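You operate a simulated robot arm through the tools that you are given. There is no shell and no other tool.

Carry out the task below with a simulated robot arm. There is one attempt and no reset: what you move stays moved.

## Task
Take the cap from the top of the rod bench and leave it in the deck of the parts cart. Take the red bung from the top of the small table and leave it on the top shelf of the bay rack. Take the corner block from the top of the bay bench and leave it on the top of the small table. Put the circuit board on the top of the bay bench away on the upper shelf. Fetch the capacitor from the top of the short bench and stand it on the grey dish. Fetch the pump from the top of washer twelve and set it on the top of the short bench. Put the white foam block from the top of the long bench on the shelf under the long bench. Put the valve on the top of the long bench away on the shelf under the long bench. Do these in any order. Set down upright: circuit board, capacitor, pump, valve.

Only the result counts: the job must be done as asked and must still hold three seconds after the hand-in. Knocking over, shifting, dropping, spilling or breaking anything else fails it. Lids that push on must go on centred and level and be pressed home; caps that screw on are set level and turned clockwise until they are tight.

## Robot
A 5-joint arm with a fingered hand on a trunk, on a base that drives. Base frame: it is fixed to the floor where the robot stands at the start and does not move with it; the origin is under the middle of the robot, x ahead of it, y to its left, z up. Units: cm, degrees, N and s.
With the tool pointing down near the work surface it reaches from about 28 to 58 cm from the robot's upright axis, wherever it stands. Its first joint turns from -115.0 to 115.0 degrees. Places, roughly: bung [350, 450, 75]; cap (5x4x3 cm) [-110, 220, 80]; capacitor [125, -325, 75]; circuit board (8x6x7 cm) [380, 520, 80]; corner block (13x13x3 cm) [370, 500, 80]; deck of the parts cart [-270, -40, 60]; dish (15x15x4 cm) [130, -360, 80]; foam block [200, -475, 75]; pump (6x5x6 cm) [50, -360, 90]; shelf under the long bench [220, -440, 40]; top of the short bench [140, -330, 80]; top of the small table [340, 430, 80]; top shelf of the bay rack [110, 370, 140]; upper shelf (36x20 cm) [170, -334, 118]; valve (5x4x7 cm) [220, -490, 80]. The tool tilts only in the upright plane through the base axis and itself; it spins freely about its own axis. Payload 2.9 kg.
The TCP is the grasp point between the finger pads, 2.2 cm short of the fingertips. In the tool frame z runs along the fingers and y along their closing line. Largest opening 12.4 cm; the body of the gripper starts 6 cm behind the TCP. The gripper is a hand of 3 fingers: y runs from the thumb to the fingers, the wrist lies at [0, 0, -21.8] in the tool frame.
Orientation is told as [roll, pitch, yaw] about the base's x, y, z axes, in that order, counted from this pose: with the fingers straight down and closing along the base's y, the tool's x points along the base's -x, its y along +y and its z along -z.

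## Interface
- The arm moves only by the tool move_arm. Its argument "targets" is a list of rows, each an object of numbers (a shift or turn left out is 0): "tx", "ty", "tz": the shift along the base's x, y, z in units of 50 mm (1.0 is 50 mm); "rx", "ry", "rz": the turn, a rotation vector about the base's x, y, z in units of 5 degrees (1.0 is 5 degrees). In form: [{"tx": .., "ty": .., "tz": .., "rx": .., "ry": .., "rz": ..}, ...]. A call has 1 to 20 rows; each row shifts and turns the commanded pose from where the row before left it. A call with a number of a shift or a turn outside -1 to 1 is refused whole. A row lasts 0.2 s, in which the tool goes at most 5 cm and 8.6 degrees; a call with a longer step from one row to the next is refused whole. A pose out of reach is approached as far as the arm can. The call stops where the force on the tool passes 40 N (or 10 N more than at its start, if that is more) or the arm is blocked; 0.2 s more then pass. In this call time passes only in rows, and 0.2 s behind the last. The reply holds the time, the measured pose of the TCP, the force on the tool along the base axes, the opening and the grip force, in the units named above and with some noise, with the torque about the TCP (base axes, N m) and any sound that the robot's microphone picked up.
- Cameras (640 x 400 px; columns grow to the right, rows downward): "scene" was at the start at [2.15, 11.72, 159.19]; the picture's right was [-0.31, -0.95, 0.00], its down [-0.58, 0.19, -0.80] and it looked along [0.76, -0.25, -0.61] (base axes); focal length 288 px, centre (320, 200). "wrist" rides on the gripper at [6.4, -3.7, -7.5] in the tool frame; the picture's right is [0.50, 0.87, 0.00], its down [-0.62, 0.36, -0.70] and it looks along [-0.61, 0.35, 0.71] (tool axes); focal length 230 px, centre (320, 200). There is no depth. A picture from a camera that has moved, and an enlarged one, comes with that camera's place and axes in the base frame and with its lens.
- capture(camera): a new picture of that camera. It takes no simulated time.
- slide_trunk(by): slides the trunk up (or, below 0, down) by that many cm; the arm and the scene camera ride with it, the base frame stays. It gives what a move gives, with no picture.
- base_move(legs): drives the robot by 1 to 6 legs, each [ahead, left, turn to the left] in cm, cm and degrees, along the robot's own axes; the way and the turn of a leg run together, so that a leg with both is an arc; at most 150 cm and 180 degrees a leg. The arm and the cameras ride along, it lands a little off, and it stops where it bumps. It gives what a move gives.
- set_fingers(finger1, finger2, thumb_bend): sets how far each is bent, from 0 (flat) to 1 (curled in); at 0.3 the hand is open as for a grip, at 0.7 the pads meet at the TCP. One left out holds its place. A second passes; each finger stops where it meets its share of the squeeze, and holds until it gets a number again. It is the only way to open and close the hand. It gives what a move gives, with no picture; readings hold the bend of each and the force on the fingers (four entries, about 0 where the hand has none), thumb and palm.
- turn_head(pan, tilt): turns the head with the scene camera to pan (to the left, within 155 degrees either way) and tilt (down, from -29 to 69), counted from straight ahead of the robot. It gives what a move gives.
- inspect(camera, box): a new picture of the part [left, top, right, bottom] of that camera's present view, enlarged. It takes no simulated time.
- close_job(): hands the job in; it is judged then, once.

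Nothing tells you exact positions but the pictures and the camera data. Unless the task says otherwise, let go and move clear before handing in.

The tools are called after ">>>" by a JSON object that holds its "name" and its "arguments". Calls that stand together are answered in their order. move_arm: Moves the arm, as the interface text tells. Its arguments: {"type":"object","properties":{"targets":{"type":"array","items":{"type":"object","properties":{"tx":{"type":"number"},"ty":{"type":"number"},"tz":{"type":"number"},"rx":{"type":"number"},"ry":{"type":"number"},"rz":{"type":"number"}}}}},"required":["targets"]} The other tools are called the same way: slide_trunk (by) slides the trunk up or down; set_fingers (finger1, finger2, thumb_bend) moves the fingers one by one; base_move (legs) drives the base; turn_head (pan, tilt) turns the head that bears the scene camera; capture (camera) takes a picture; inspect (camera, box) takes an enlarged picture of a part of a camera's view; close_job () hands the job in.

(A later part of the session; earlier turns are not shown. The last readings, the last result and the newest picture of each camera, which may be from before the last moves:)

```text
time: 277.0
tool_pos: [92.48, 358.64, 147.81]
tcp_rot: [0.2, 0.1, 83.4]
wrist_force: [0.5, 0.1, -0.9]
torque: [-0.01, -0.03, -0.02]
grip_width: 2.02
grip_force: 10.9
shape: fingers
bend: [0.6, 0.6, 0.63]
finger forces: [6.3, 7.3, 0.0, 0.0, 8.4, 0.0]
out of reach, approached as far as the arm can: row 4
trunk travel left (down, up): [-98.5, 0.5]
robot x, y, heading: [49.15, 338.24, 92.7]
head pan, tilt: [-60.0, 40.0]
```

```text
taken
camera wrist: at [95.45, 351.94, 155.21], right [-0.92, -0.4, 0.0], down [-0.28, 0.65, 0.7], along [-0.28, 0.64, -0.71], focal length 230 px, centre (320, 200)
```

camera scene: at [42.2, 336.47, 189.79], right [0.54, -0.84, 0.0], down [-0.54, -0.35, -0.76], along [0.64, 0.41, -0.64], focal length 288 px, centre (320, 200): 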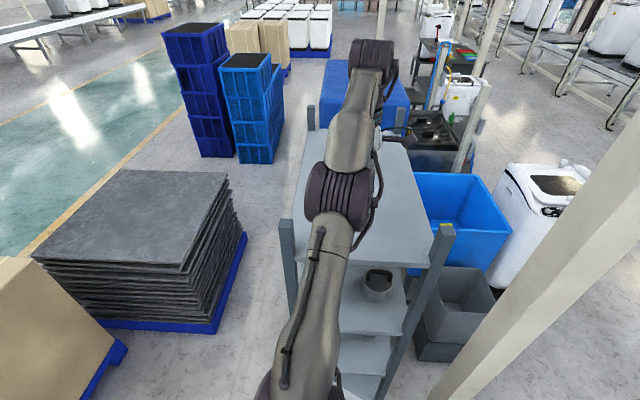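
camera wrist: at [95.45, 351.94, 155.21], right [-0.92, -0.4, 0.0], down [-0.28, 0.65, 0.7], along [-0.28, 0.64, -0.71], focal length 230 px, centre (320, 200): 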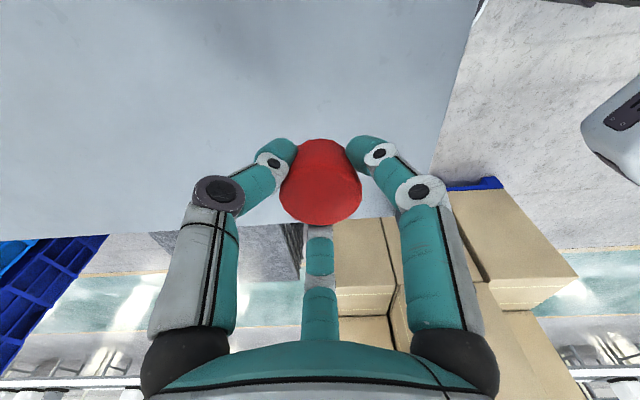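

Well over the shelf. I lower step by step until contact.

>>> {"name": "move_arm", "arguments": {"targets": [{"tz": -0.5}, {"tz": -0.4}]}}

>>> {"name": "capture", "arguments": {"camera": "wrist"}}

>>> {"name": "move_arm", "arguments": {"targets": [{"tz": -0.2}]}}

>>> {"name": "move_arm", "arguments": {"targets": [{"tz": -0.15}]}}

```text
time: 277.6
tool_pos: [92.33, 358.66, 143.34]
tcp_rot: [0.1, 0.1, 83.5]
wrist_force: [-0.4, -0.4, -0.9]
torque: [0.01, 0.01, -0.01]
grip_width: 2.03
grip_force: 10.7
shape: fingers
bend: [0.6, 0.6, 0.63]
finger forces: [6.1, 7.4, 0.0, 0.0, 8.4, 0.0]
trunk travel left (down, up): [-98.5, 0.5]
robot x, y, heading: [49.52, 338.21, 92.6]
head pan, tilt: [-60.0, 40.0]
```

```text
taken
camera wrist: at [95.2, 351.92, 150.84], right [-0.92, -0.4, 0.0], down [-0.28, 0.65, 0.7], along [-0.28, 0.64, -0.71], focal length 230 px, centre (320, 200)
```

wrist: 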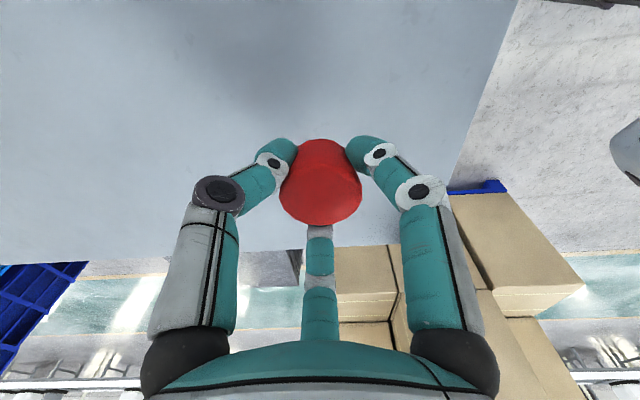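

```text
time: 278.0
tool_pos: [92.16, 358.6, 142.5]
tcp_rot: [0.0, 0.0, 83.4]
wrist_force: [0.0, 0.6, -0.6]
torque: [0.04, -0.02, -0.03]
grip_width: 2.02
grip_force: 11.6
shape: fingers
bend: [0.6, 0.6, 0.63]
finger forces: [6.2, 7.5, 0.1, 0.1, 8.4, 0.0]
trunk travel left (down, up): [-98.5, 0.5]
robot x, y, heading: [49.33, 338.24, 92.8]
head pan, tilt: [-60.0, 40.0]
```

```text
time: 278.4
tool_pos: [92.15, 358.7, 141.73]
tcp_rot: [0.0, 0.1, 83.5]
wrist_force: [-0.1, -0.5, 0.3]
torque: [0.0, 0.01, 0.02]
grip_width: 2.0
grip_force: 11.3
shape: fingers
bend: [0.6, 0.6, 0.63]
finger forces: [6.3, 7.3, 0.0, 0.0, 8.4, 0.1]
trunk travel left (down, up): [-98.5, 0.5]
robot x, y, heading: [48.71, 338.97, 92.6]
head pan, tilt: [-60.0, 40.0]
```

>>> {"name": "move_arm", "arguments": {"targets": [{"tz": -0.12}]}}

>>> {"name": "move_arm", "arguments": {"targets": [{"tz": -0.12}]}}

>>> {"name": "move_arm", "arguments": {"targets": [{"tz": -0.1}]}}

>>> {"name": "capture", "arguments": {"camera": "wrist"}}

```text
time: 278.8
tool_pos: [92.2, 358.65, 141.14]
tcp_rot: [0.0, 0.0, 83.6]
wrist_force: [0.3, -0.3, -0.7]
torque: [0.01, 0.02, -0.05]
grip_width: 2.0
grip_force: 10.4
shape: fingers
bend: [0.6, 0.6, 0.63]
finger forces: [6.2, 7.3, 0.1, 0.0, 8.4, 0.1]
trunk travel left (down, up): [-98.5, 0.5]
robot x, y, heading: [48.59, 338.61, 92.4]
head pan, tilt: [-60.0, 40.0]
```

```text
time: 279.2
tool_pos: [92.19, 358.68, 140.45]
tcp_rot: [0.0, 0.0, 83.6]
wrist_force: [-0.3, 0.4, -1.2]
torque: [0.03, 0.01, 0.02]
grip_width: 2.03
grip_force: 11.4
shape: fingers
bend: [0.6, 0.6, 0.63]
finger forces: [6.2, 7.4, 0.0, 0.0, 8.4, 0.0]
trunk travel left (down, up): [-98.5, 0.5]
robot x, y, heading: [48.85, 338.59, 92.6]
head pan, tilt: [-60.0, 40.0]
```

```text
time: 279.6
tool_pos: [92.11, 358.6, 140.02]
tcp_rot: [0.0, 0.0, 83.5]
wrist_force: [0.4, -0.2, 0.0]
torque: [-0.02, -0.03, 0.02]
grip_width: 2.0
grip_force: 11.1
shape: fingers
bend: [0.6, 0.6, 0.63]
finger forces: [6.2, 7.4, 0.0, 0.1, 8.4, 0.1]
trunk travel left (down, up): [-98.5, 0.5]
robot x, y, heading: [48.96, 338.43, 92.4]
head pan, tilt: [-60.0, 40.0]
```

```text
taken
camera wrist: at [95.02, 351.93, 147.5], right [-0.92, -0.4, 0.0], down [-0.28, 0.65, 0.7], along [-0.28, 0.64, -0.71], focal length 230 px, centre (320, 200)
```

wrist: 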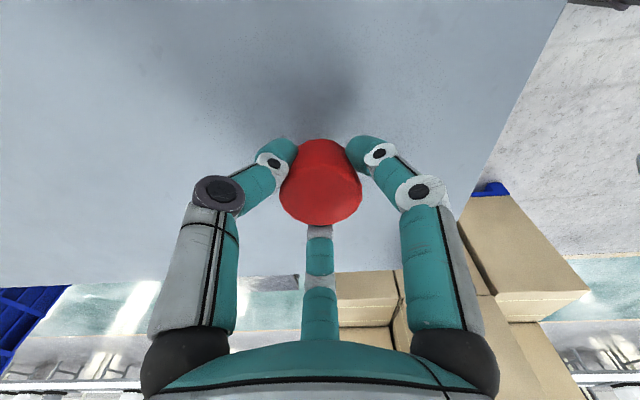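

>>> {"name": "move_arm", "arguments": {"targets": [{"tz": -0.14}]}}

>>> {"name": "move_arm", "arguments": {"targets": [{"tz": -0.12}]}}

>>> {"name": "move_arm", "arguments": {"targets": [{"tz": -0.1}]}}

>>> {"name": "capture", "arguments": {"camera": "wrist"}}

```text
time: 280.0
tool_pos: [92.2, 358.66, 139.3]
tcp_rot: [0.0, 0.1, 83.5]
wrist_force: [-0.4, 0.0, -0.6]
torque: [0.04, -0.03, 0.01]
grip_width: 2.01
grip_force: 11.3
shape: fingers
bend: [0.6, 0.6, 0.63]
finger forces: [6.2, 7.3, 0.0, 0.1, 8.4, 0.1]
trunk travel left (down, up): [-98.5, 0.5]
robot x, y, heading: [48.71, 338.49, 92.6]
head pan, tilt: [-60.0, 40.0]
```

```text
time: 280.4
tool_pos: [92.23, 358.55, 138.58]
tcp_rot: [0.0, 0.0, 83.5]
wrist_force: [-0.6, 0.3, 0.5]
torque: [0.02, -0.02, 0.0]
grip_width: 2.0
grip_force: 10.6
shape: fingers
bend: [0.6, 0.6, 0.63]
finger forces: [6.3, 7.5, 0.0, 0.0, 8.4, 0.1]
trunk travel left (down, up): [-98.5, 0.5]
robot x, y, heading: [49.03, 338.34, 92.3]
head pan, tilt: [-60.0, 40.0]
```

```text
time: 280.8
tool_pos: [92.25, 358.63, 138.04]
tcp_rot: [0.0, 0.0, 83.5]
wrist_force: [-0.3, 1.3, -0.3]
torque: [0.04, -0.02, 0.0]
grip_width: 2.0
grip_force: 11.2
shape: fingers
bend: [0.6, 0.6, 0.63]
finger forces: [6.1, 7.5, 0.0, 0.1, 8.4, 0.0]
trunk travel left (down, up): [-98.5, 0.5]
robot x, y, heading: [49.03, 338.51, 92.5]
head pan, tilt: [-60.0, 40.0]
```

```text
taken
camera wrist: at [95.08, 351.97, 145.62], right [-0.92, -0.4, 0.0], down [-0.28, 0.65, 0.7], along [-0.28, 0.64, -0.71], focal length 230 px, centre (320, 200)
```

wrist: 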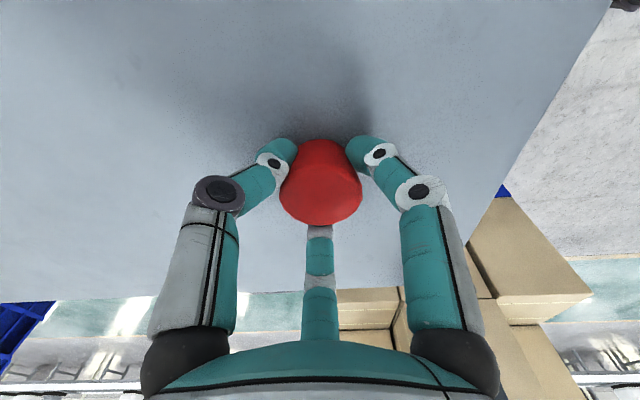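

>>> {"name": "move_arm", "arguments": {"targets": [{"tz": -0.14}]}}

>>> {"name": "move_arm", "arguments": {"targets": [{"tz": -0.12}]}}

>>> {"name": "move_arm", "arguments": {"targets": [{"tz": -0.1}]}}

>>> {"name": "capture", "arguments": {"camera": "wrist"}}

```text
time: 281.2
tool_pos: [92.1, 358.5, 137.76]
tcp_rot: [-0.4, -0.2, 83.5]
wrist_force: [3.9, 2.5, 25.0]
torque: [0.12, 0.14, -0.04]
grip_width: 1.94
grip_force: 23.7
shape: fingers
bend: [0.61, 0.6, 0.63]
finger forces: [17.8, 19.1, 0.0, 0.0, 10.0, 0.1]
trunk travel left (down, up): [-98.5, 0.5]
robot x, y, heading: [49.33, 338.13, 92.6]
head pan, tilt: [-60.0, 40.0]
```

```text
time: 281.6
tool_pos: [92.07, 358.54, 137.63]
tcp_rot: [-0.7, -0.4, 83.5]
wrist_force: [-0.8, -0.9, 19.0]
torque: [0.01, 0.29, 0.02]
grip_width: 1.96
grip_force: 20.9
shape: fingers
bend: [0.6, 0.6, 0.63]
finger forces: [18.3, 14.8, 0.0, 0.0, 9.4, 0.0]
trunk travel left (down, up): [-98.5, 0.5]
robot x, y, heading: [49.17, 338.53, 92.6]
head pan, tilt: [-60.0, 40.0]
stopped in row 1: the force on the tool passed its limit at 46 N (the readings are from after the stop); the commanded pose is now the measured one
```

```text
time: 282.0
tool_pos: [92.13, 358.51, 137.58]
tcp_rot: [-1.4, -0.7, 83.5]
wrist_force: [-3.6, -1.5, 20.7]
torque: [-0.16, 0.39, 0.02]
grip_width: 1.95
grip_force: 22.0
shape: fingers
bend: [0.6, 0.6, 0.63]
finger forces: [21.5, 12.9, 0.0, 0.1, 8.8, 0.0]
trunk travel left (down, up): [-98.5, 0.5]
robot x, y, heading: [48.84, 338.12, 92.4]
head pan, tilt: [-60.0, 40.0]
stopped in row 1: the force on the tool passed its limit at 45 N (the readings are from after the stop); the commanded pose is now the measured one
```

```text
taken
camera wrist: at [94.82, 351.84, 145.2], right [-0.92, -0.4, -0.03], down [-0.3, 0.65, 0.7], along [-0.26, 0.65, -0.71], focal length 230 px, centre (320, 200)
```

wrist: 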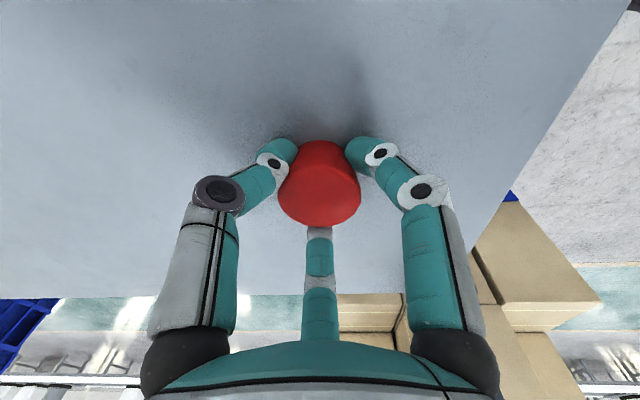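

Contact made. I relax the force and let go, then retreat upward.

>>> {"name": "move_arm", "arguments": {"targets": [{"tz": 0.06}]}}

>>> {"name": "set_fingers", "arguments": {"finger1": 0.42, "finger2": 0.42, "thumb_bend": 0.42}}

>>> {"name": "move_arm", "arguments": {"targets": [{"tz": 0.3}, {"tz": 0.6}, {"tz": 0.8}, {"tz": 0.8}]}}

>>> {"name": "capture", "arguments": {"camera": "wrist"}}

```text
time: 282.4
tool_pos: [92.27, 358.69, 137.61]
tcp_rot: [-1.0, -0.4, 83.5]
wrist_force: [-3.7, -0.8, 7.3]
torque: [-0.05, 0.2, -0.01]
grip_width: 2.01
grip_force: 13.1
shape: fingers
bend: [0.6, 0.6, 0.63]
finger forces: [11.2, 8.2, 0.1, 0.1, 8.3, 0.0]
trunk travel left (down, up): [-98.5, 0.5]
robot x, y, heading: [49.36, 338.05, 92.9]
head pan, tilt: [-60.0, 40.0]
```

```text
time: 283.4
tool_pos: [92.43, 358.77, 137.79]
tcp_rot: [-1.1, -0.4, 83.5]
wrist_force: [3.9, 1.7, 18.5]
torque: [-0.46, 0.3, 0.1]
grip_width: 5.82
grip_force: 9.9
shape: fingers
bend: [0.49, 0.42, 0.42]
finger forces: [19.1, 0.0, 0.0, 0.0, 0.0, 0.0]
trunk travel left (down, up): [-98.5, 0.5]
robot x, y, heading: [48.82, 338.04, 92.3]
head pan, tilt: [-60.0, 40.0]
```

```text
time: 284.4
tool_pos: [91.62, 358.34, 149.63]
tcp_rot: [-0.9, -0.5, 83.5]
wrist_force: [-0.2, 0.8, -0.1]
torque: [-0.05, 0.02, 0.01]
grip_width: 7.13
grip_force: 0.0
shape: fingers
bend: [0.42, 0.42, 0.42]
finger forces: [0.0, 0.0, 0.1, 0.0, 0.0, 0.1]
out of reach, approached as far as the arm can: row 4
trunk travel left (down, up): [-98.5, 0.5]
robot x, y, heading: [49.04, 338.6, 92.6]
head pan, tilt: [-60.0, 40.0]
```

```text
taken
camera wrist: at [94.48, 351.63, 157.1], right [-0.92, -0.4, -0.02], down [-0.3, 0.65, 0.7], along [-0.27, 0.65, -0.71], focal length 230 px, centre (320, 200)
```

wrist: 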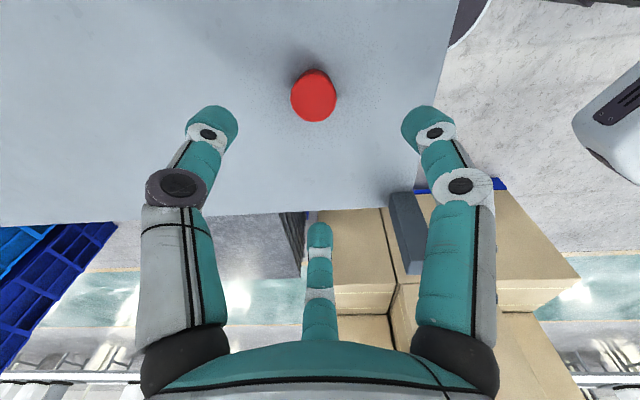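

The bung stands on the top shelf. I withdraw the hand above the posts and swing back, then lower the trunk.

>>> {"name": "move_arm", "arguments": {"targets": [{"tx": -0.82, "ty": -0.4, "tz": 0.3, "rx": -0.08, "ry": 0.19}, {"tz": 0.6}, {"tz": 0.6}, {"tx": -0.7, "ty": -0.3}, {"tx": -0.63, "ty": 0.755}, {"tx": -0.63, "ty": 0.755}, {"tx": -0.63, "ty": 0.755}, {"tx": -0.6, "ty": 0.755}]}}

```text
time: 286.2
tool_pos: [70.72, 370.23, 156.37]
tcp_rot: [-0.1, 0.0, 83.4]
wrist_force: [0.6, 0.7, -0.3]
torque: [-0.04, 0.0, -0.01]
grip_width: 7.15
grip_force: 0.1
shape: fingers
bend: [0.42, 0.42, 0.42]
finger forces: [0.0, 0.0, 0.0, 0.0, 0.0, 0.0]
out of reach, approached as far as the arm can: row 3
trunk travel left (down, up): [-98.5, 0.5]
robot x, y, heading: [48.99, 338.04, 92.2]
head pan, tilt: [-60.0, 40.0]
```

>>> {"name": "move_arm", "arguments": {"targets": [{"tx": -0.9, "ty": 0.22}, {"tx": -0.9, "ty": 0.22}, {"tx": -0.9, "ty": 0.22}, {"tx": -0.9, "ty": 0.22}, {"tx": -0.9, "ty": 0.1}]}}

>>> {"name": "capture", "arguments": {"camera": "scene"}}

>>> {"name": "slide_trunk", "arguments": {"by": -31}}

```text
time: 287.4
tool_pos: [48.19, 374.76, 156.49]
tcp_rot: [-0.1, 0.1, 83.5]
wrist_force: [-0.1, 0.4, 0.2]
torque: [0.02, 0.01, 0.02]
grip_width: 7.13
grip_force: 0.0
shape: fingers
bend: [0.42, 0.42, 0.42]
finger forces: [0.0, 0.1, 0.0, 0.0, 0.1, 0.1]
trunk travel left (down, up): [-98.5, 0.5]
robot x, y, heading: [49.26, 338.58, 92.6]
head pan, tilt: [-60.0, 40.0]
```

```text
taken
camera scene: at [41.62, 336.33, 189.76], right [0.54, -0.84, 0.0], down [-0.54, -0.35, -0.77], along [0.65, 0.41, -0.64], focal length 288 px, centre (320, 200)
```

scene: 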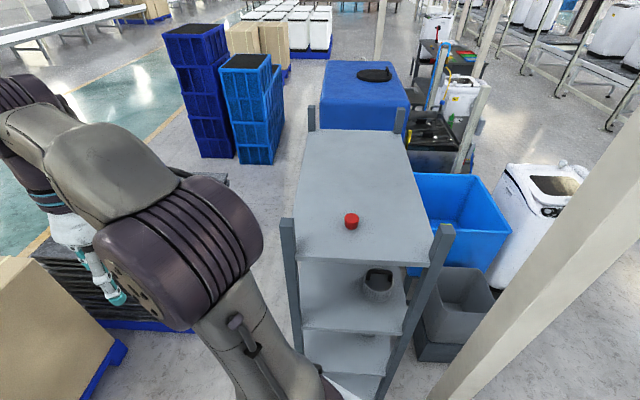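

```text
time: 290.4
tool_pos: [48.39, 374.73, 125.4]
tcp_rot: [0.0, 0.1, 83.4]
wrist_force: [0.3, -0.1, -0.1]
torque: [0.01, 0.02, -0.01]
grip_width: 7.14
grip_force: 0.1
shape: fingers
bend: [0.42, 0.42, 0.42]
finger forces: [0.0, 0.0, 0.0, 0.0, 0.0, 0.1]
trunk travel left (down, up): [-67.5, 31.5]
robot x, y, heading: [49.22, 338.08, 92.4]
head pan, tilt: [-60.0, 40.0]
```

The bung is placed. Now I drive back along the same way toward the bay to fetch the circuit board.

>>> {"name": "base_move", "arguments": {"legs": [[-88.7, -7.1, 0], [-7.4, -79.8, 0], [0, 0, 40], [-43.6, -21.1, 0], [-79.4, 3.5, 0]]}}

```text
time: 307.3
tool_pos: [215.37, 196.4, 125.4]
tcp_rot: [0.0, 0.1, 124.2]
wrist_force: [-0.5, -0.9, -0.1]
torque: [-0.04, -0.02, 0.01]
grip_width: 7.15
grip_force: 0.0
shape: fingers
bend: [0.42, 0.42, 0.42]
finger forces: [0.1, 0.0, 0.0, 0.1, 0.1, 0.1]
trunk travel left (down, up): [-67.5, 31.5]
robot x, y, heading: [239.71, 169.38, 133.1]
head pan, tilt: [-60.0, 40.0]
```

>>> {"name": "base_move", "arguments": {"legs": [[0, 0, -54], [45.3, -72.9, 0], [57.4, -60, 0], [66.7, -39.9, 0]]}}

>>> {"name": "turn_head", "arguments": {"pan": 0, "tilt": 50}}

>>> {"name": "capture", "arguments": {"camera": "scene"}}

```text
time: 322.1
tool_pos: [447.47, 340.14, 125.45]
tcp_rot: [0.1, 0.1, 70.7]
wrist_force: [0.3, 0.1, 0.3]
torque: [0.0, -0.02, -0.04]
grip_width: 7.16
grip_force: 0.0
shape: fingers
bend: [0.42, 0.42, 0.42]
finger forces: [0.1, 0.0, 0.0, 0.0, 0.0, 0.0]
trunk travel left (down, up): [-67.5, 31.5]
robot x, y, heading: [439.97, 304.72, 79.9]
head pan, tilt: [-60.0, 40.0]
```

```text
time: 323.4
tool_pos: [447.48, 340.22, 125.4]
tcp_rot: [0.0, -0.1, 70.7]
wrist_force: [-0.4, -0.5, -0.9]
torque: [0.03, 0.01, -0.02]
grip_width: 7.13
grip_force: 0.0
shape: fingers
bend: [0.42, 0.42, 0.42]
finger forces: [0.1, 0.0, 0.1, 0.1, 0.0, 0.0]
trunk travel left (down, up): [-67.5, 31.5]
robot x, y, heading: [439.81, 304.59, 79.6]
head pan, tilt: [0.0, 50.0]
```

```text
taken
camera scene: at [425.95, 308.82, 157.36], right [0.98, -0.18, 0.0], down [-0.14, -0.75, -0.64], along [0.12, 0.63, -0.77], focal length 288 px, centre (320, 200)
```

scene: 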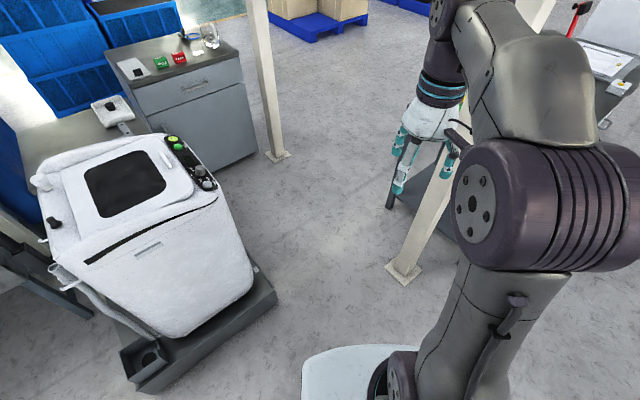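

>>> {"name": "base_move", "arguments": {"legs": [[71.8, 4.3, 0], [48.8, 5.3, 0], [76, 2, 0]]}}

>>> {"name": "turn_head", "arguments": {"pan": 70, "tilt": 45}}

>>> {"name": "capture", "arguments": {"camera": "scene"}}

```text
time: 333.6
tool_pos: [471.88, 535.98, 125.48]
tcp_rot: [0.0, 0.0, 70.4]
wrist_force: [0.3, -0.3, 0.0]
torque: [0.0, -0.05, 0.03]
grip_width: 7.16
grip_force: 0.1
shape: fingers
bend: [0.42, 0.42, 0.42]
finger forces: [0.0, 0.0, 0.0, 0.0, 0.0, 0.1]
trunk travel left (down, up): [-67.5, 31.5]
robot x, y, heading: [464.11, 500.45, 79.1]
head pan, tilt: [0.0, 50.0]
```

```text
time: 335.0
tool_pos: [472.03, 536.02, 125.47]
tcp_rot: [-0.1, 0.0, 70.4]
wrist_force: [0.0, -1.1, 0.6]
torque: [0.0, -0.02, 0.02]
grip_width: 7.13
grip_force: 0.1
shape: fingers
bend: [0.42, 0.42, 0.42]
finger forces: [0.0, 0.0, 0.1, 0.0, 0.0, 0.0]
trunk travel left (down, up): [-67.5, 31.5]
robot x, y, heading: [464.58, 500.55, 79.4]
head pan, tilt: [70.0, 45.0]
```

```text
taken
camera scene: at [441.92, 501.3, 158.05], right [0.51, 0.86, 0.0], down [0.61, -0.36, -0.71], along [-0.61, 0.36, -0.71], focal length 288 px, centre (320, 200)
```

scene: 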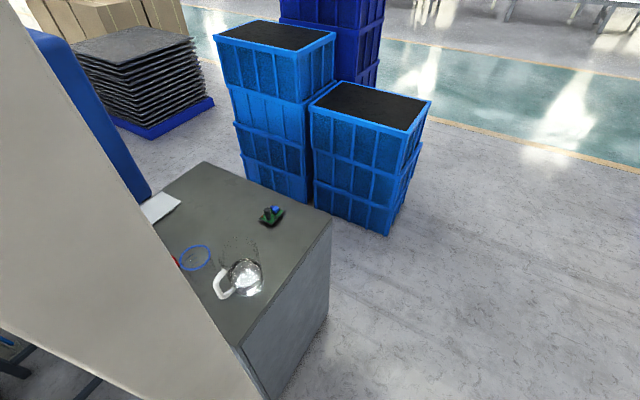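

>>> {"name": "base_move", "arguments": {"legs": [[42, 17.4, 0], [0, 0, 129], [32, -17, 0]]}}

>>> {"name": "turn_head", "arguments": {"pan": 10, "tilt": 50}}

>>> {"name": "capture", "arguments": {"camera": "scene"}}

>>> {"name": "capture", "arguments": {"camera": "wrist"}}

```text
time: 345.0
tool_pos: [385.88, 529.03, 125.38]
tcp_rot: [-0.1, 0.1, -161.3]
wrist_force: [-0.3, 0.0, 0.4]
torque: [0.0, -0.03, 0.02]
grip_width: 7.15
grip_force: 0.0
shape: fingers
bend: [0.42, 0.42, 0.42]
finger forces: [0.0, 0.1, 0.0, 0.0, 0.0, 0.0]
trunk travel left (down, up): [-67.5, 31.5]
robot x, y, heading: [418.74, 545.26, -152.3]
head pan, tilt: [70.0, 45.0]
```

```text
time: 346.3
tool_pos: [385.88, 528.96, 125.47]
tcp_rot: [0.0, 0.0, -161.3]
wrist_force: [0.1, 1.0, -0.4]
torque: [0.01, -0.02, -0.02]
grip_width: 7.15
grip_force: 0.1
shape: fingers
bend: [0.42, 0.42, 0.42]
finger forces: [0.0, 0.1, 0.1, 0.0, 0.0, 0.0]
trunk travel left (down, up): [-67.5, 31.5]
robot x, y, heading: [418.58, 545.11, -152.5]
head pan, tilt: [10.0, 50.0]
```

```text
taken
camera scene: at [424.36, 530.2, 157.36], right [-0.61, 0.79, 0.0], down [0.61, 0.47, -0.64], along [-0.51, -0.39, -0.77], focal length 288 px, centre (320, 200)
```

scene: 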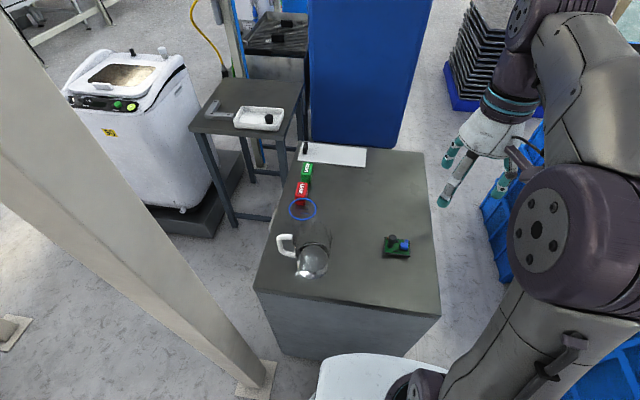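

```text
taken
camera wrist: at [390.75, 534.65, 132.93], right [0.75, -0.66, 0.0], down [-0.47, -0.54, 0.7], along [-0.46, -0.53, -0.71], focal length 230 px, centre (320, 200)
```

wrist: 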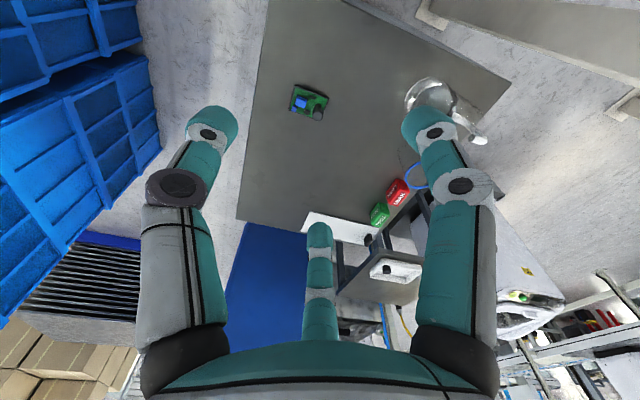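

>>> {"name": "inspect", "arguments": {"camera": "scene", "box": [356, 221, 436, 271]}}

>>> {"name": "inspect", "arguments": {"camera": "wrist", "box": [260, 70, 360, 132]}}

```text
8.00 times, centred on (396, 246) of scene
camera zoom: at [424.36, 530.2, 157.36], right [-0.61, 0.79, 0.0], down [0.61, 0.47, -0.64], along [-0.51, -0.39, -0.77], focal length 2307 px, centre (-288, -168)
```

zoom: 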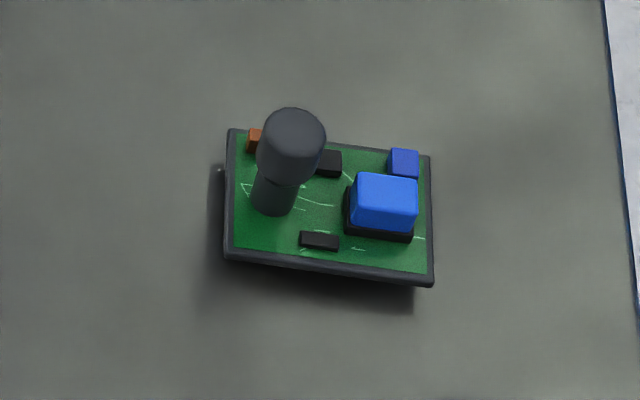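

```text
6.40 times, centred on (310, 101) of wrist
camera zoom: at [390.75, 534.65, 132.93], right [0.75, -0.66, 0.0], down [-0.47, -0.54, 0.7], along [-0.46, -0.53, -0.71], focal length 1472 px, centre (384, 834)
```

zoom: 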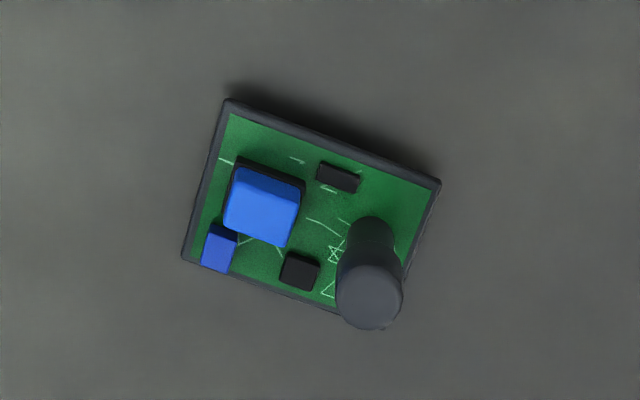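

The board has a dark mushroom-shaped knob (head top at about (377.1, 519.6, 88.3)). I will grip it by that knob with the fingers straddling the blue relay, so I hover above it first.

>>> {"name": "move_arm", "arguments": {"targets": [{"tx": -0.196, "ty": -0.209, "tz": -0.56, "rz": -0.91}, {"tx": -0.196, "ty": -0.209, "tz": -0.56, "rz": -0.91}, {"tx": -0.196, "ty": -0.209, "tz": -0.56, "rz": -0.91}, {"tx": -0.196, "ty": -0.209, "tz": -0.56, "rz": -0.91}, {"tx": -0.196, "ty": -0.209, "tz": -0.56, "rz": -0.91}, {"tx": -0.196, "ty": -0.209, "tz": -0.56, "rz": -0.91}, {"tx": -0.196, "ty": -0.209, "tz": -0.56, "rz": -0.91}, {"tx": -0.196, "ty": -0.209, "tz": -0.56, "rz": -0.91}, {"tx": -0.196, "ty": -0.209, "tz": -0.56, "rz": -0.91}]}}

>>> {"name": "capture", "arguments": {"camera": "wrist"}}

>>> {"name": "capture", "arguments": {"camera": "scene"}}

```text
time: 348.3
tool_pos: [376.89, 519.44, 100.16]
tcp_rot: [-0.1, 0.0, 157.6]
wrist_force: [-0.3, -1.1, -0.1]
torque: [0.02, -0.03, -0.01]
grip_width: 7.12
grip_force: 0.1
shape: fingers
bend: [0.42, 0.42, 0.42]
finger forces: [0.0, 0.0, 0.0, 0.1, 0.0, 0.0]
trunk travel left (down, up): [-67.5, 31.5]
robot x, y, heading: [418.37, 544.84, -152.4]
head pan, tilt: [10.0, 50.0]
```

```text
taken
camera wrist: at [384.19, 520.46, 107.6], right [0.13, -0.99, 0.0], down [-0.71, -0.1, 0.7], along [-0.69, -0.09, -0.71], focal length 230 px, centre (320, 200)
```

wrist: 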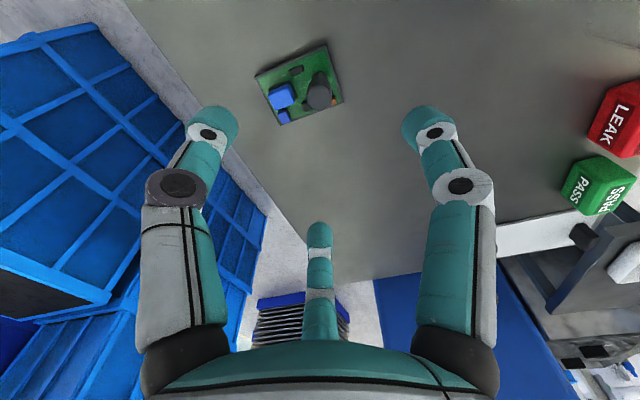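

```text
taken
camera scene: at [424.25, 530.11, 157.35], right [-0.61, 0.79, 0.0], down [0.61, 0.47, -0.64], along [-0.51, -0.39, -0.77], focal length 288 px, centre (320, 200)
```

scene: 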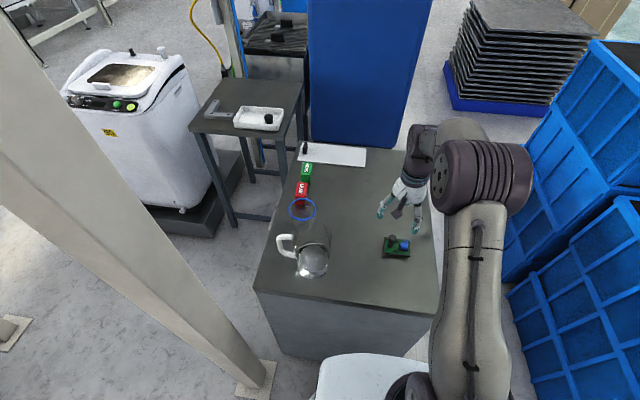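

>>> {"name": "move_arm", "arguments": {"targets": [{"tx": 0.04, "ty": 0.03, "tz": -0.9}, {"tz": -0.8}, {"tz": -0.5}, {"tz": -0.3}]}}

>>> {"name": "capture", "arguments": {"camera": "wrist"}}

```text
time: 349.3
tool_pos: [377.14, 519.86, 87.71]
tcp_rot: [0.0, 0.0, 157.6]
wrist_force: [1.0, -0.1, -0.1]
torque: [0.03, 0.0, 0.01]
grip_width: 7.15
grip_force: 0.1
shape: fingers
bend: [0.42, 0.42, 0.42]
finger forces: [0.1, 0.0, 0.0, 0.0, 0.1, 0.0]
trunk travel left (down, up): [-67.5, 31.5]
robot x, y, heading: [418.61, 545.24, -152.3]
head pan, tilt: [10.0, 50.0]
```

```text
taken
camera wrist: at [384.41, 520.95, 95.24], right [0.13, -0.99, 0.0], down [-0.71, -0.1, 0.7], along [-0.69, -0.09, -0.71], focal length 230 px, centre (320, 200)
```

wrist: 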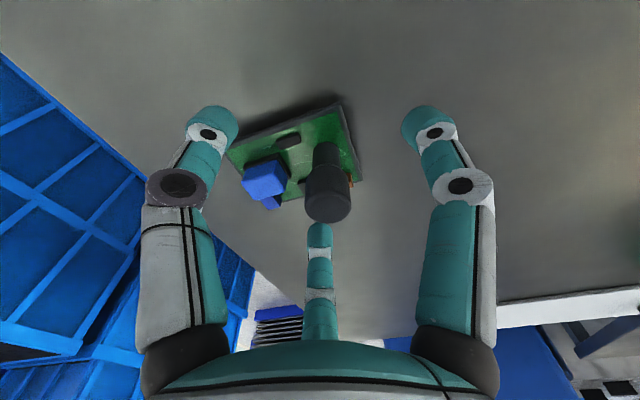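

>>> {"name": "move_arm", "arguments": {"targets": [{"tx": 0.03, "tz": -0.18}]}}

>>> {"name": "set_fingers", "arguments": {"finger1": 0.56, "finger2": 0.56, "thumb_bend": 0.56}}

>>> {"name": "inspect", "arguments": {"camera": "wrist", "box": [180, 90, 460, 265]}}

```text
time: 349.7
tool_pos: [377.23, 519.89, 86.75]
tcp_rot: [0.0, 0.1, 157.8]
wrist_force: [0.0, 0.2, 0.0]
torque: [-0.01, -0.04, -0.05]
grip_width: 7.15
grip_force: 0.0
shape: fingers
bend: [0.42, 0.42, 0.42]
finger forces: [0.0, 0.0, 0.1, 0.0, 0.0, 0.0]
trunk travel left (down, up): [-67.5, 31.5]
robot x, y, heading: [418.31, 544.95, -152.1]
head pan, tilt: [10.0, 50.0]
```

```text
time: 350.7
tool_pos: [377.3, 519.79, 86.98]
tcp_rot: [0.0, 0.0, 157.7]
wrist_force: [-1.0, 0.5, 0.2]
torque: [0.02, -0.02, 0.01]
grip_width: 3.37
grip_force: 0.1
shape: fingers
bend: [0.56, 0.56, 0.56]
finger forces: [0.0, 0.0, 0.0, 0.0, 0.0, 0.0]
trunk travel left (down, up): [-67.5, 31.5]
robot x, y, heading: [418.12, 544.83, -152.0]
head pan, tilt: [10.0, 50.0]
```

```text
2.29 times, centred on (320, 178) of wrist
camera zoom: at [384.59, 520.93, 94.35], right [0.13, -0.99, 0.0], down [-0.71, -0.1, 0.7], along [-0.69, -0.09, -0.71], focal length 526 px, centre (320, 251)
```

zoom: 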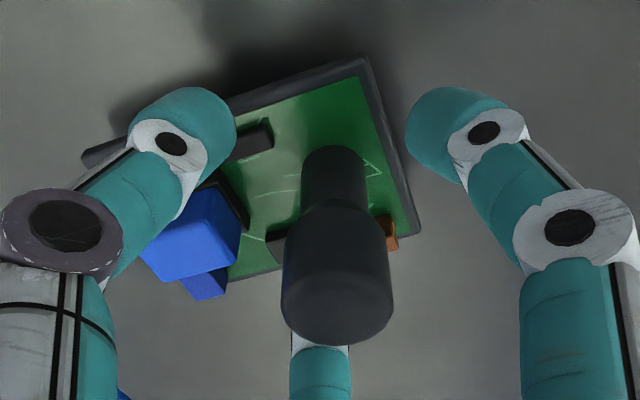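

>>> {"name": "set_fingers", "arguments": {"finger1": 0.75, "finger2": 0.75, "thumb_bend": 0.75}}

>>> {"name": "inspect", "arguments": {"camera": "wrist", "box": [180, 90, 460, 265]}}

```text
time: 351.7
tool_pos: [377.25, 519.95, 86.87]
tcp_rot: [0.0, 0.0, 157.8]
wrist_force: [-0.7, -0.6, -0.8]
torque: [0.03, -0.02, -0.01]
grip_width: 0.81
grip_force: 13.2
shape: fingers
bend: [0.62, 0.62, 0.68]
finger forces: [8.9, 8.6, 0.1, 0.1, 9.1, 0.0]
trunk travel left (down, up): [-67.5, 31.5]
robot x, y, heading: [418.55, 545.33, -152.0]
head pan, tilt: [10.0, 50.0]
```

```text
2.29 times, centred on (320, 178) of wrist
camera zoom: at [384.59, 520.93, 94.34], right [0.13, -0.99, 0.0], down [-0.71, -0.1, 0.7], along [-0.69, -0.09, -0.71], focal length 526 px, centre (320, 251)
```

zoom: 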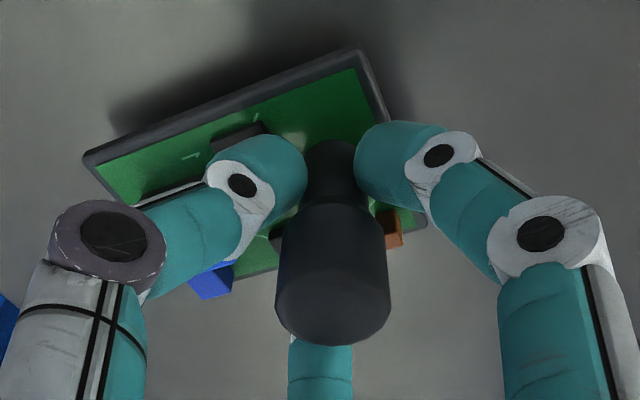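

The fingers hold the stem below the knob's head. I lift slowly and check that the board stays level.

>>> {"name": "move_arm", "arguments": {"targets": [{"tz": 0.2}, {"tz": 0.4}]}}

>>> {"name": "capture", "arguments": {"camera": "wrist"}}

>>> {"name": "inspect", "arguments": {"camera": "scene", "box": [340, 190, 460, 265]}}

```text
time: 352.3
tool_pos: [377.41, 519.88, 89.93]
tcp_rot: [0.0, 0.0, 157.7]
wrist_force: [0.0, -0.4, -1.2]
torque: [-0.01, -0.03, 0.0]
grip_width: 0.79
grip_force: 13.7
shape: fingers
bend: [0.62, 0.62, 0.68]
finger forces: [9.0, 8.7, 0.0, 0.1, 9.1, 0.1]
trunk travel left (down, up): [-67.5, 31.5]
robot x, y, heading: [418.59, 545.01, -152.2]
head pan, tilt: [10.0, 50.0]
```

```text
taken
camera wrist: at [384.73, 520.95, 97.36], right [0.13, -0.99, 0.0], down [-0.71, -0.1, 0.7], along [-0.69, -0.09, -0.71], focal length 230 px, centre (320, 200)
```

wrist: 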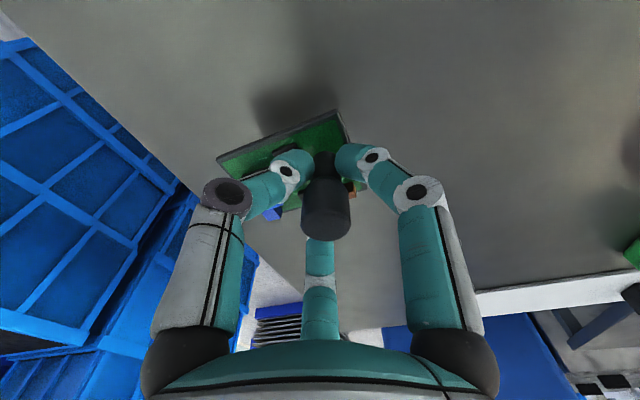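

```text
5.33 times, centred on (400, 228) of scene
camera zoom: at [424.38, 530.22, 157.36], right [-0.61, 0.79, 0.0], down [0.61, 0.47, -0.64], along [-0.51, -0.39, -0.77], focal length 1538 px, centre (-107, 53)
```

zoom: 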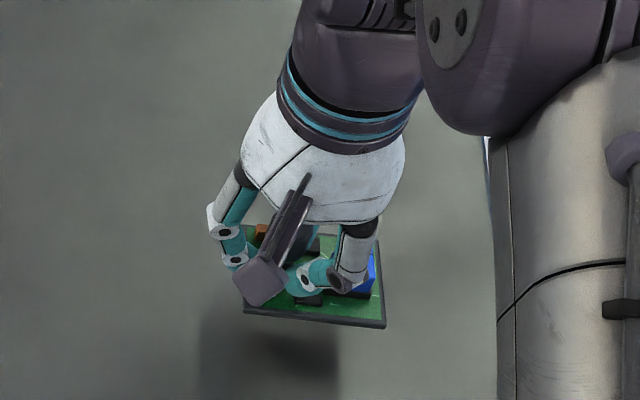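

>>> {"name": "move_arm", "arguments": {"targets": [{"tz": 0.9}, {"tz": 0.9}, {"tz": 0.9}, {"tz": 0.9}, {"tz": 0.9}, {"tz": 0.9}, {"tx": 0.66, "ty": 0.4}, {"tx": 0.66, "ty": 0.4}, {"tx": 0.66, "ty": 0.4}]}}

>>> {"name": "base_move", "arguments": {"legs": [[-34, 17, 0], [0, 0, -128]]}}

>>> {"name": "turn_head", "arguments": {"pan": 0, "tilt": 40}}

>>> {"name": "capture", "arguments": {"camera": "scene"}}

```text
time: 354.3
tool_pos: [387.56, 525.92, 116.81]
tcp_rot: [0.1, 0.1, 157.7]
wrist_force: [0.7, 0.1, -1.6]
torque: [-0.01, -0.03, -0.01]
grip_width: 0.79
grip_force: 13.0
shape: fingers
bend: [0.62, 0.62, 0.67]
finger forces: [9.0, 8.8, 0.1, 0.1, 8.2, 0.1]
trunk travel left (down, up): [-67.5, 31.5]
robot x, y, heading: [418.69, 545.2, -152.4]
head pan, tilt: [10.0, 50.0]
```

```text
time: 362.0
tool_pos: [460.93, 582.1, 116.66]
tcp_rot: [0.1, 0.0, 30.1]
wrist_force: [0.2, 0.1, -1.4]
torque: [0.04, 0.03, 0.0]
grip_width: 0.79
grip_force: 13.0
shape: fingers
bend: [0.62, 0.62, 0.67]
finger forces: [8.8, 8.8, 0.0, 0.0, 7.6, 0.0]
trunk travel left (down, up): [-67.5, 31.5]
robot x, y, heading: [457.18, 545.99, 80.2]
head pan, tilt: [10.0, 50.0]
```

```text
time: 362.7
tool_pos: [460.96, 582.11, 116.85]
tcp_rot: [0.0, 0.0, 30.1]
wrist_force: [-0.4, 0.0, -0.4]
torque: [0.01, 0.03, -0.01]
grip_width: 0.76
grip_force: 12.9
shape: fingers
bend: [0.62, 0.62, 0.67]
finger forces: [9.0, 9.0, 0.0, 0.0, 7.6, 0.0]
trunk travel left (down, up): [-67.5, 31.5]
robot x, y, heading: [457.35, 545.89, 80.1]
head pan, tilt: [0.0, 40.0]
```

```text
taken
camera scene: at [443.22, 550.64, 158.77], right [0.99, -0.17, 0.0], down [-0.11, -0.63, -0.77], along [0.13, 0.75, -0.64], focal length 288 px, centre (320, 200)
```

scene: 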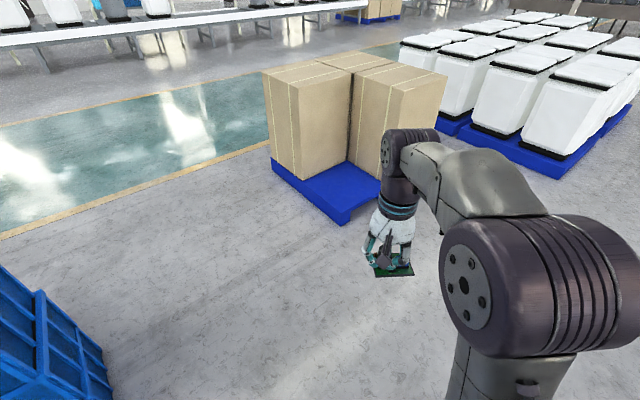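

>>> {"name": "base_move", "arguments": {"legs": [[-44.1, -14.5, 0], [-75.9, -1.1, 0], [-48.9, -5, 0], [-72.4, -4, 0], [-29.5, 29.4, 0]]}}

```text
time: 377.4
tool_pos: [408.16, 317.94, 116.63]
tcp_rot: [-0.1, 0.0, 30.2]
wrist_force: [-0.3, 0.0, -1.0]
torque: [0.02, -0.02, -0.01]
grip_width: 0.77
grip_force: 12.9
shape: fingers
bend: [0.62, 0.62, 0.67]
finger forces: [8.9, 9.1, 0.1, 0.1, 7.7, 0.1]
trunk travel left (down, up): [-67.5, 31.5]
robot x, y, heading: [404.42, 281.26, 80.2]
head pan, tilt: [0.0, 40.0]
```

>>> {"name": "base_move", "arguments": {"legs": [[0, 0, 127], [114.2, 15.8, 0], [118.7, 23.3, 0], [120.2, 37.1, 0], [83.6, -1.4, 0]]}}

>>> {"name": "turn_head", "arguments": {"pan": 30, "tilt": 25}}

>>> {"name": "capture", "arguments": {"camera": "scene"}}

>>> {"name": "turn_head", "arguments": {"pan": 80, "tilt": 20}}

>>> {"name": "capture", "arguments": {"camera": "scene"}}

```text
time: 404.2
tool_pos: [13.78, 1.46, 116.72]
tcp_rot: [0.0, 0.0, 157.0]
wrist_force: [-0.4, -0.2, -0.8]
torque: [0.01, -0.01, -0.03]
grip_width: 0.71
grip_force: 13.0
shape: fingers
bend: [0.62, 0.62, 0.67]
finger forces: [8.9, 9.1, 0.0, 0.1, 7.5, 0.0]
trunk travel left (down, up): [-67.5, 31.5]
robot x, y, heading: [45.26, 20.27, -153.1]
head pan, tilt: [0.0, 40.0]
```

```text
time: 405.2
tool_pos: [13.79, 1.51, 116.55]
tcp_rot: [0.0, 0.0, 156.8]
wrist_force: [-0.4, 0.6, -1.4]
torque: [-0.02, -0.02, -0.02]
grip_width: 0.7
grip_force: 12.8
shape: fingers
bend: [0.62, 0.62, 0.67]
finger forces: [9.0, 9.0, 0.1, 0.1, 7.5, 0.0]
trunk travel left (down, up): [-67.5, 31.5]
robot x, y, heading: [45.14, 20.22, -153.1]
head pan, tilt: [30.0, 25.0]
```

```text
taken
camera scene: at [52.0, 2.18, 161.1], right [-0.84, 0.55, 0.0], down [0.23, 0.35, -0.91], along [-0.5, -0.76, -0.42], focal length 288 px, centre (320, 200)
```

scene: 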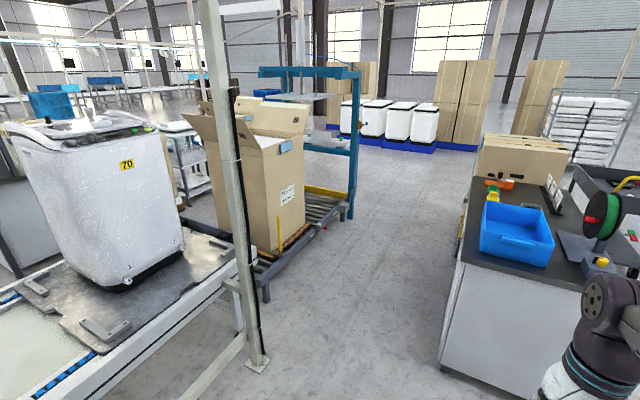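

```text
time: 406.4
tool_pos: [13.9, 1.4, 116.68]
tcp_rot: [0.0, 0.0, 157.0]
wrist_force: [0.7, 0.2, -0.2]
torque: [-0.01, 0.02, 0.0]
grip_width: 0.74
grip_force: 12.6
shape: fingers
bend: [0.62, 0.62, 0.67]
finger forces: [8.9, 9.1, 0.1, 0.0, 7.5, 0.0]
trunk travel left (down, up): [-67.5, 31.5]
robot x, y, heading: [45.13, 20.38, -153.2]
head pan, tilt: [80.0, 20.0]
```

```text
taken
camera scene: at [59.74, 0.98, 161.91], right [-0.96, -0.29, 0.0], down [-0.1, 0.33, -0.94], along [0.27, -0.9, -0.34], focal length 288 px, centre (320, 200)
```

scene: 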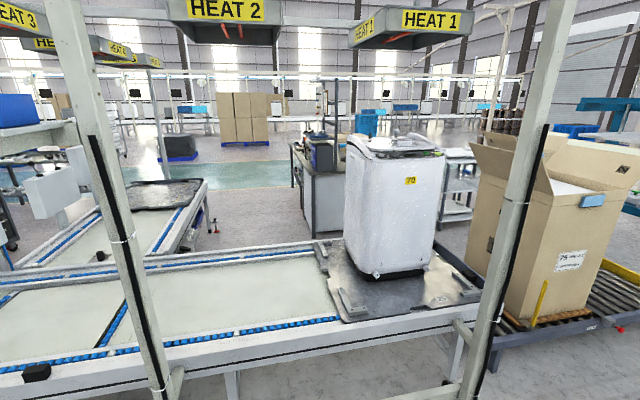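

>>> {"name": "base_move", "arguments": {"legs": [[65, 38.8, 0], [65, 38.8, 0], [130, -2, 0], [50, -1, 0]]}}

>>> {"name": "turn_head", "arguments": {"pan": 60, "tilt": 25}}

>>> {"name": "capture", "arguments": {"camera": "scene"}}

>>> {"name": "turn_head", "arguments": {"pan": 110, "tilt": 25}}

>>> {"name": "capture", "arguments": {"camera": "scene"}}

```text
time: 423.0
tool_pos: [-230.7, -208.39, 116.73]
tcp_rot: [0.0, 0.0, 158.0]
wrist_force: [-0.5, 1.1, -1.5]
torque: [-0.01, -0.02, 0.03]
grip_width: 0.73
grip_force: 12.7
shape: fingers
bend: [0.62, 0.62, 0.67]
finger forces: [8.8, 9.0, 0.0, 0.0, 7.5, 0.1]
trunk travel left (down, up): [-67.5, 31.5]
robot x, y, heading: [-199.79, -189.0, -152.1]
head pan, tilt: [80.0, 20.0]
```

```text
time: 423.8
tool_pos: [-230.51, -208.34, 116.7]
tcp_rot: [0.0, 0.0, 158.0]
wrist_force: [0.4, -1.8, -0.6]
torque: [-0.01, 0.0, 0.0]
grip_width: 0.74
grip_force: 13.6
shape: fingers
bend: [0.62, 0.62, 0.67]
finger forces: [8.9, 9.0, 0.0, 0.1, 7.5, 0.0]
trunk travel left (down, up): [-67.5, 31.5]
robot x, y, heading: [-199.38, -189.14, -151.9]
head pan, tilt: [60.0, 25.0]
```

```text
taken
camera scene: at [-187.82, -208.28, 161.11], right [-1.0, 0.03, 0.0], down [0.01, 0.42, -0.91], along [-0.03, -0.91, -0.42], focal length 288 px, centre (320, 200)
```

scene: 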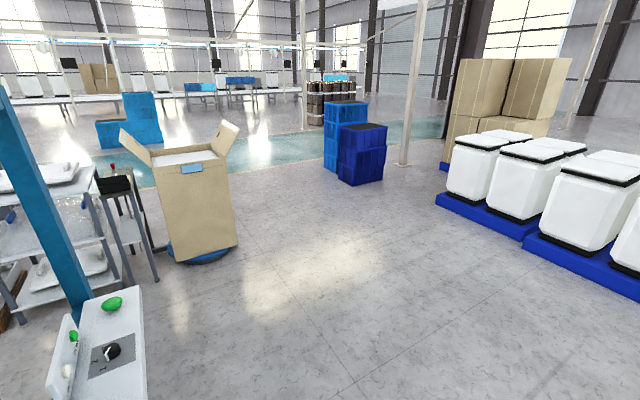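

```text
time: 425.0
tool_pos: [-230.51, -208.32, 116.7]
tcp_rot: [0.0, -0.1, 157.9]
wrist_force: [0.3, 0.3, -0.2]
torque: [-0.01, -0.02, 0.03]
grip_width: 0.7
grip_force: 12.7
shape: fingers
bend: [0.62, 0.62, 0.67]
finger forces: [8.8, 9.0, 0.0, 0.0, 7.5, 0.0]
trunk travel left (down, up): [-67.5, 31.5]
robot x, y, heading: [-199.66, -189.09, -152.0]
head pan, tilt: [110.0, 25.0]
```

```text
taken
camera scene: at [-180.68, -205.25, 161.11], right [-0.67, -0.74, 0.0], down [-0.31, 0.28, -0.91], along [0.67, -0.61, -0.42], focal length 288 px, centre (320, 200)
```

scene: 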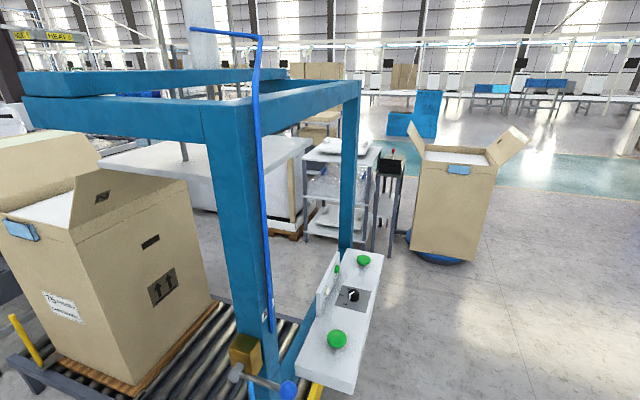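

>>> {"name": "base_move", "arguments": {"legs": [[57.7, 129, 0], [30.3, 142, 0]]}}

>>> {"name": "turn_head", "arguments": {"pan": 140, "tilt": 20}}

>>> {"name": "capture", "arguments": {"camera": "scene"}}

>>> {"name": "turn_head", "arguments": {"pan": 100, "tilt": 20}}

>>> {"name": "capture", "arguments": {"camera": "scene"}}

```text
time: 438.8
tool_pos: [-182.65, -487.32, 116.75]
tcp_rot: [0.0, 0.0, 157.1]
wrist_force: [0.5, -0.3, -0.8]
torque: [-0.02, 0.02, 0.03]
grip_width: 0.7
grip_force: 12.5
shape: fingers
bend: [0.62, 0.62, 0.67]
finger forces: [8.9, 9.0, 0.1, 0.0, 7.5, 0.1]
trunk travel left (down, up): [-67.5, 31.5]
robot x, y, heading: [-151.65, -468.83, -153.1]
head pan, tilt: [110.0, 25.0]
```

```text
time: 439.7
tool_pos: [-182.53, -487.24, 116.77]
tcp_rot: [0.1, 0.0, 157.2]
wrist_force: [1.1, -0.6, -0.8]
torque: [0.0, -0.02, 0.02]
grip_width: 0.71
grip_force: 12.4
shape: fingers
bend: [0.62, 0.62, 0.67]
finger forces: [9.0, 9.0, 0.1, 0.0, 7.5, 0.1]
trunk travel left (down, up): [-67.5, 31.5]
robot x, y, heading: [-151.49, -468.46, -152.8]
head pan, tilt: [140.0, 20.0]
```

```text
taken
camera scene: at [-130.39, -480.76, 161.91], right [-0.22, -0.97, 0.0], down [-0.33, 0.08, -0.94], along [0.92, -0.21, -0.34], focal length 288 px, centre (320, 200)
```

scene: 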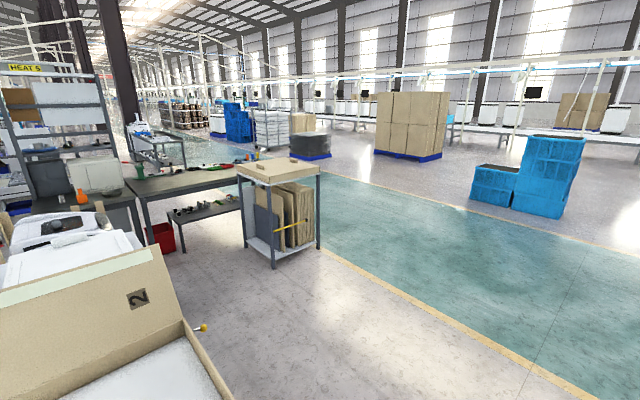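

```text
time: 440.8
tool_pos: [-182.67, -487.26, 116.74]
tcp_rot: [0.0, 0.0, 157.2]
wrist_force: [-0.5, 0.1, -0.7]
torque: [0.0, 0.0, -0.01]
grip_width: 0.72
grip_force: 13.1
shape: fingers
bend: [0.62, 0.62, 0.67]
finger forces: [8.9, 9.0, 0.0, 0.0, 7.5, 0.1]
trunk travel left (down, up): [-67.5, 31.5]
robot x, y, heading: [-151.2, -468.17, -153.0]
head pan, tilt: [100.0, 20.0]
```

```text
taken
camera scene: at [-133.84, -486.1, 161.91], right [-0.8, -0.6, 0.0], down [-0.21, 0.27, -0.94], along [0.57, -0.75, -0.34], focal length 288 px, centre (320, 200)
```

scene: 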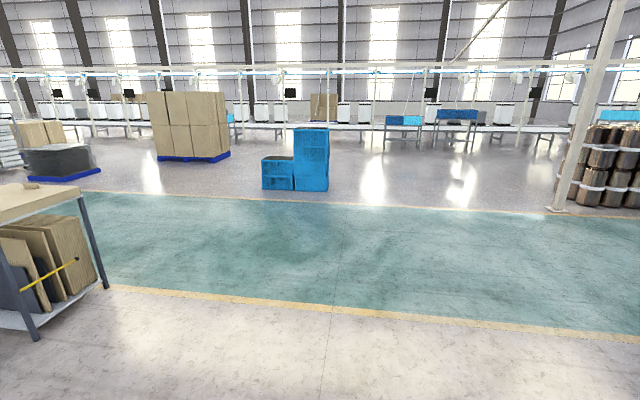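

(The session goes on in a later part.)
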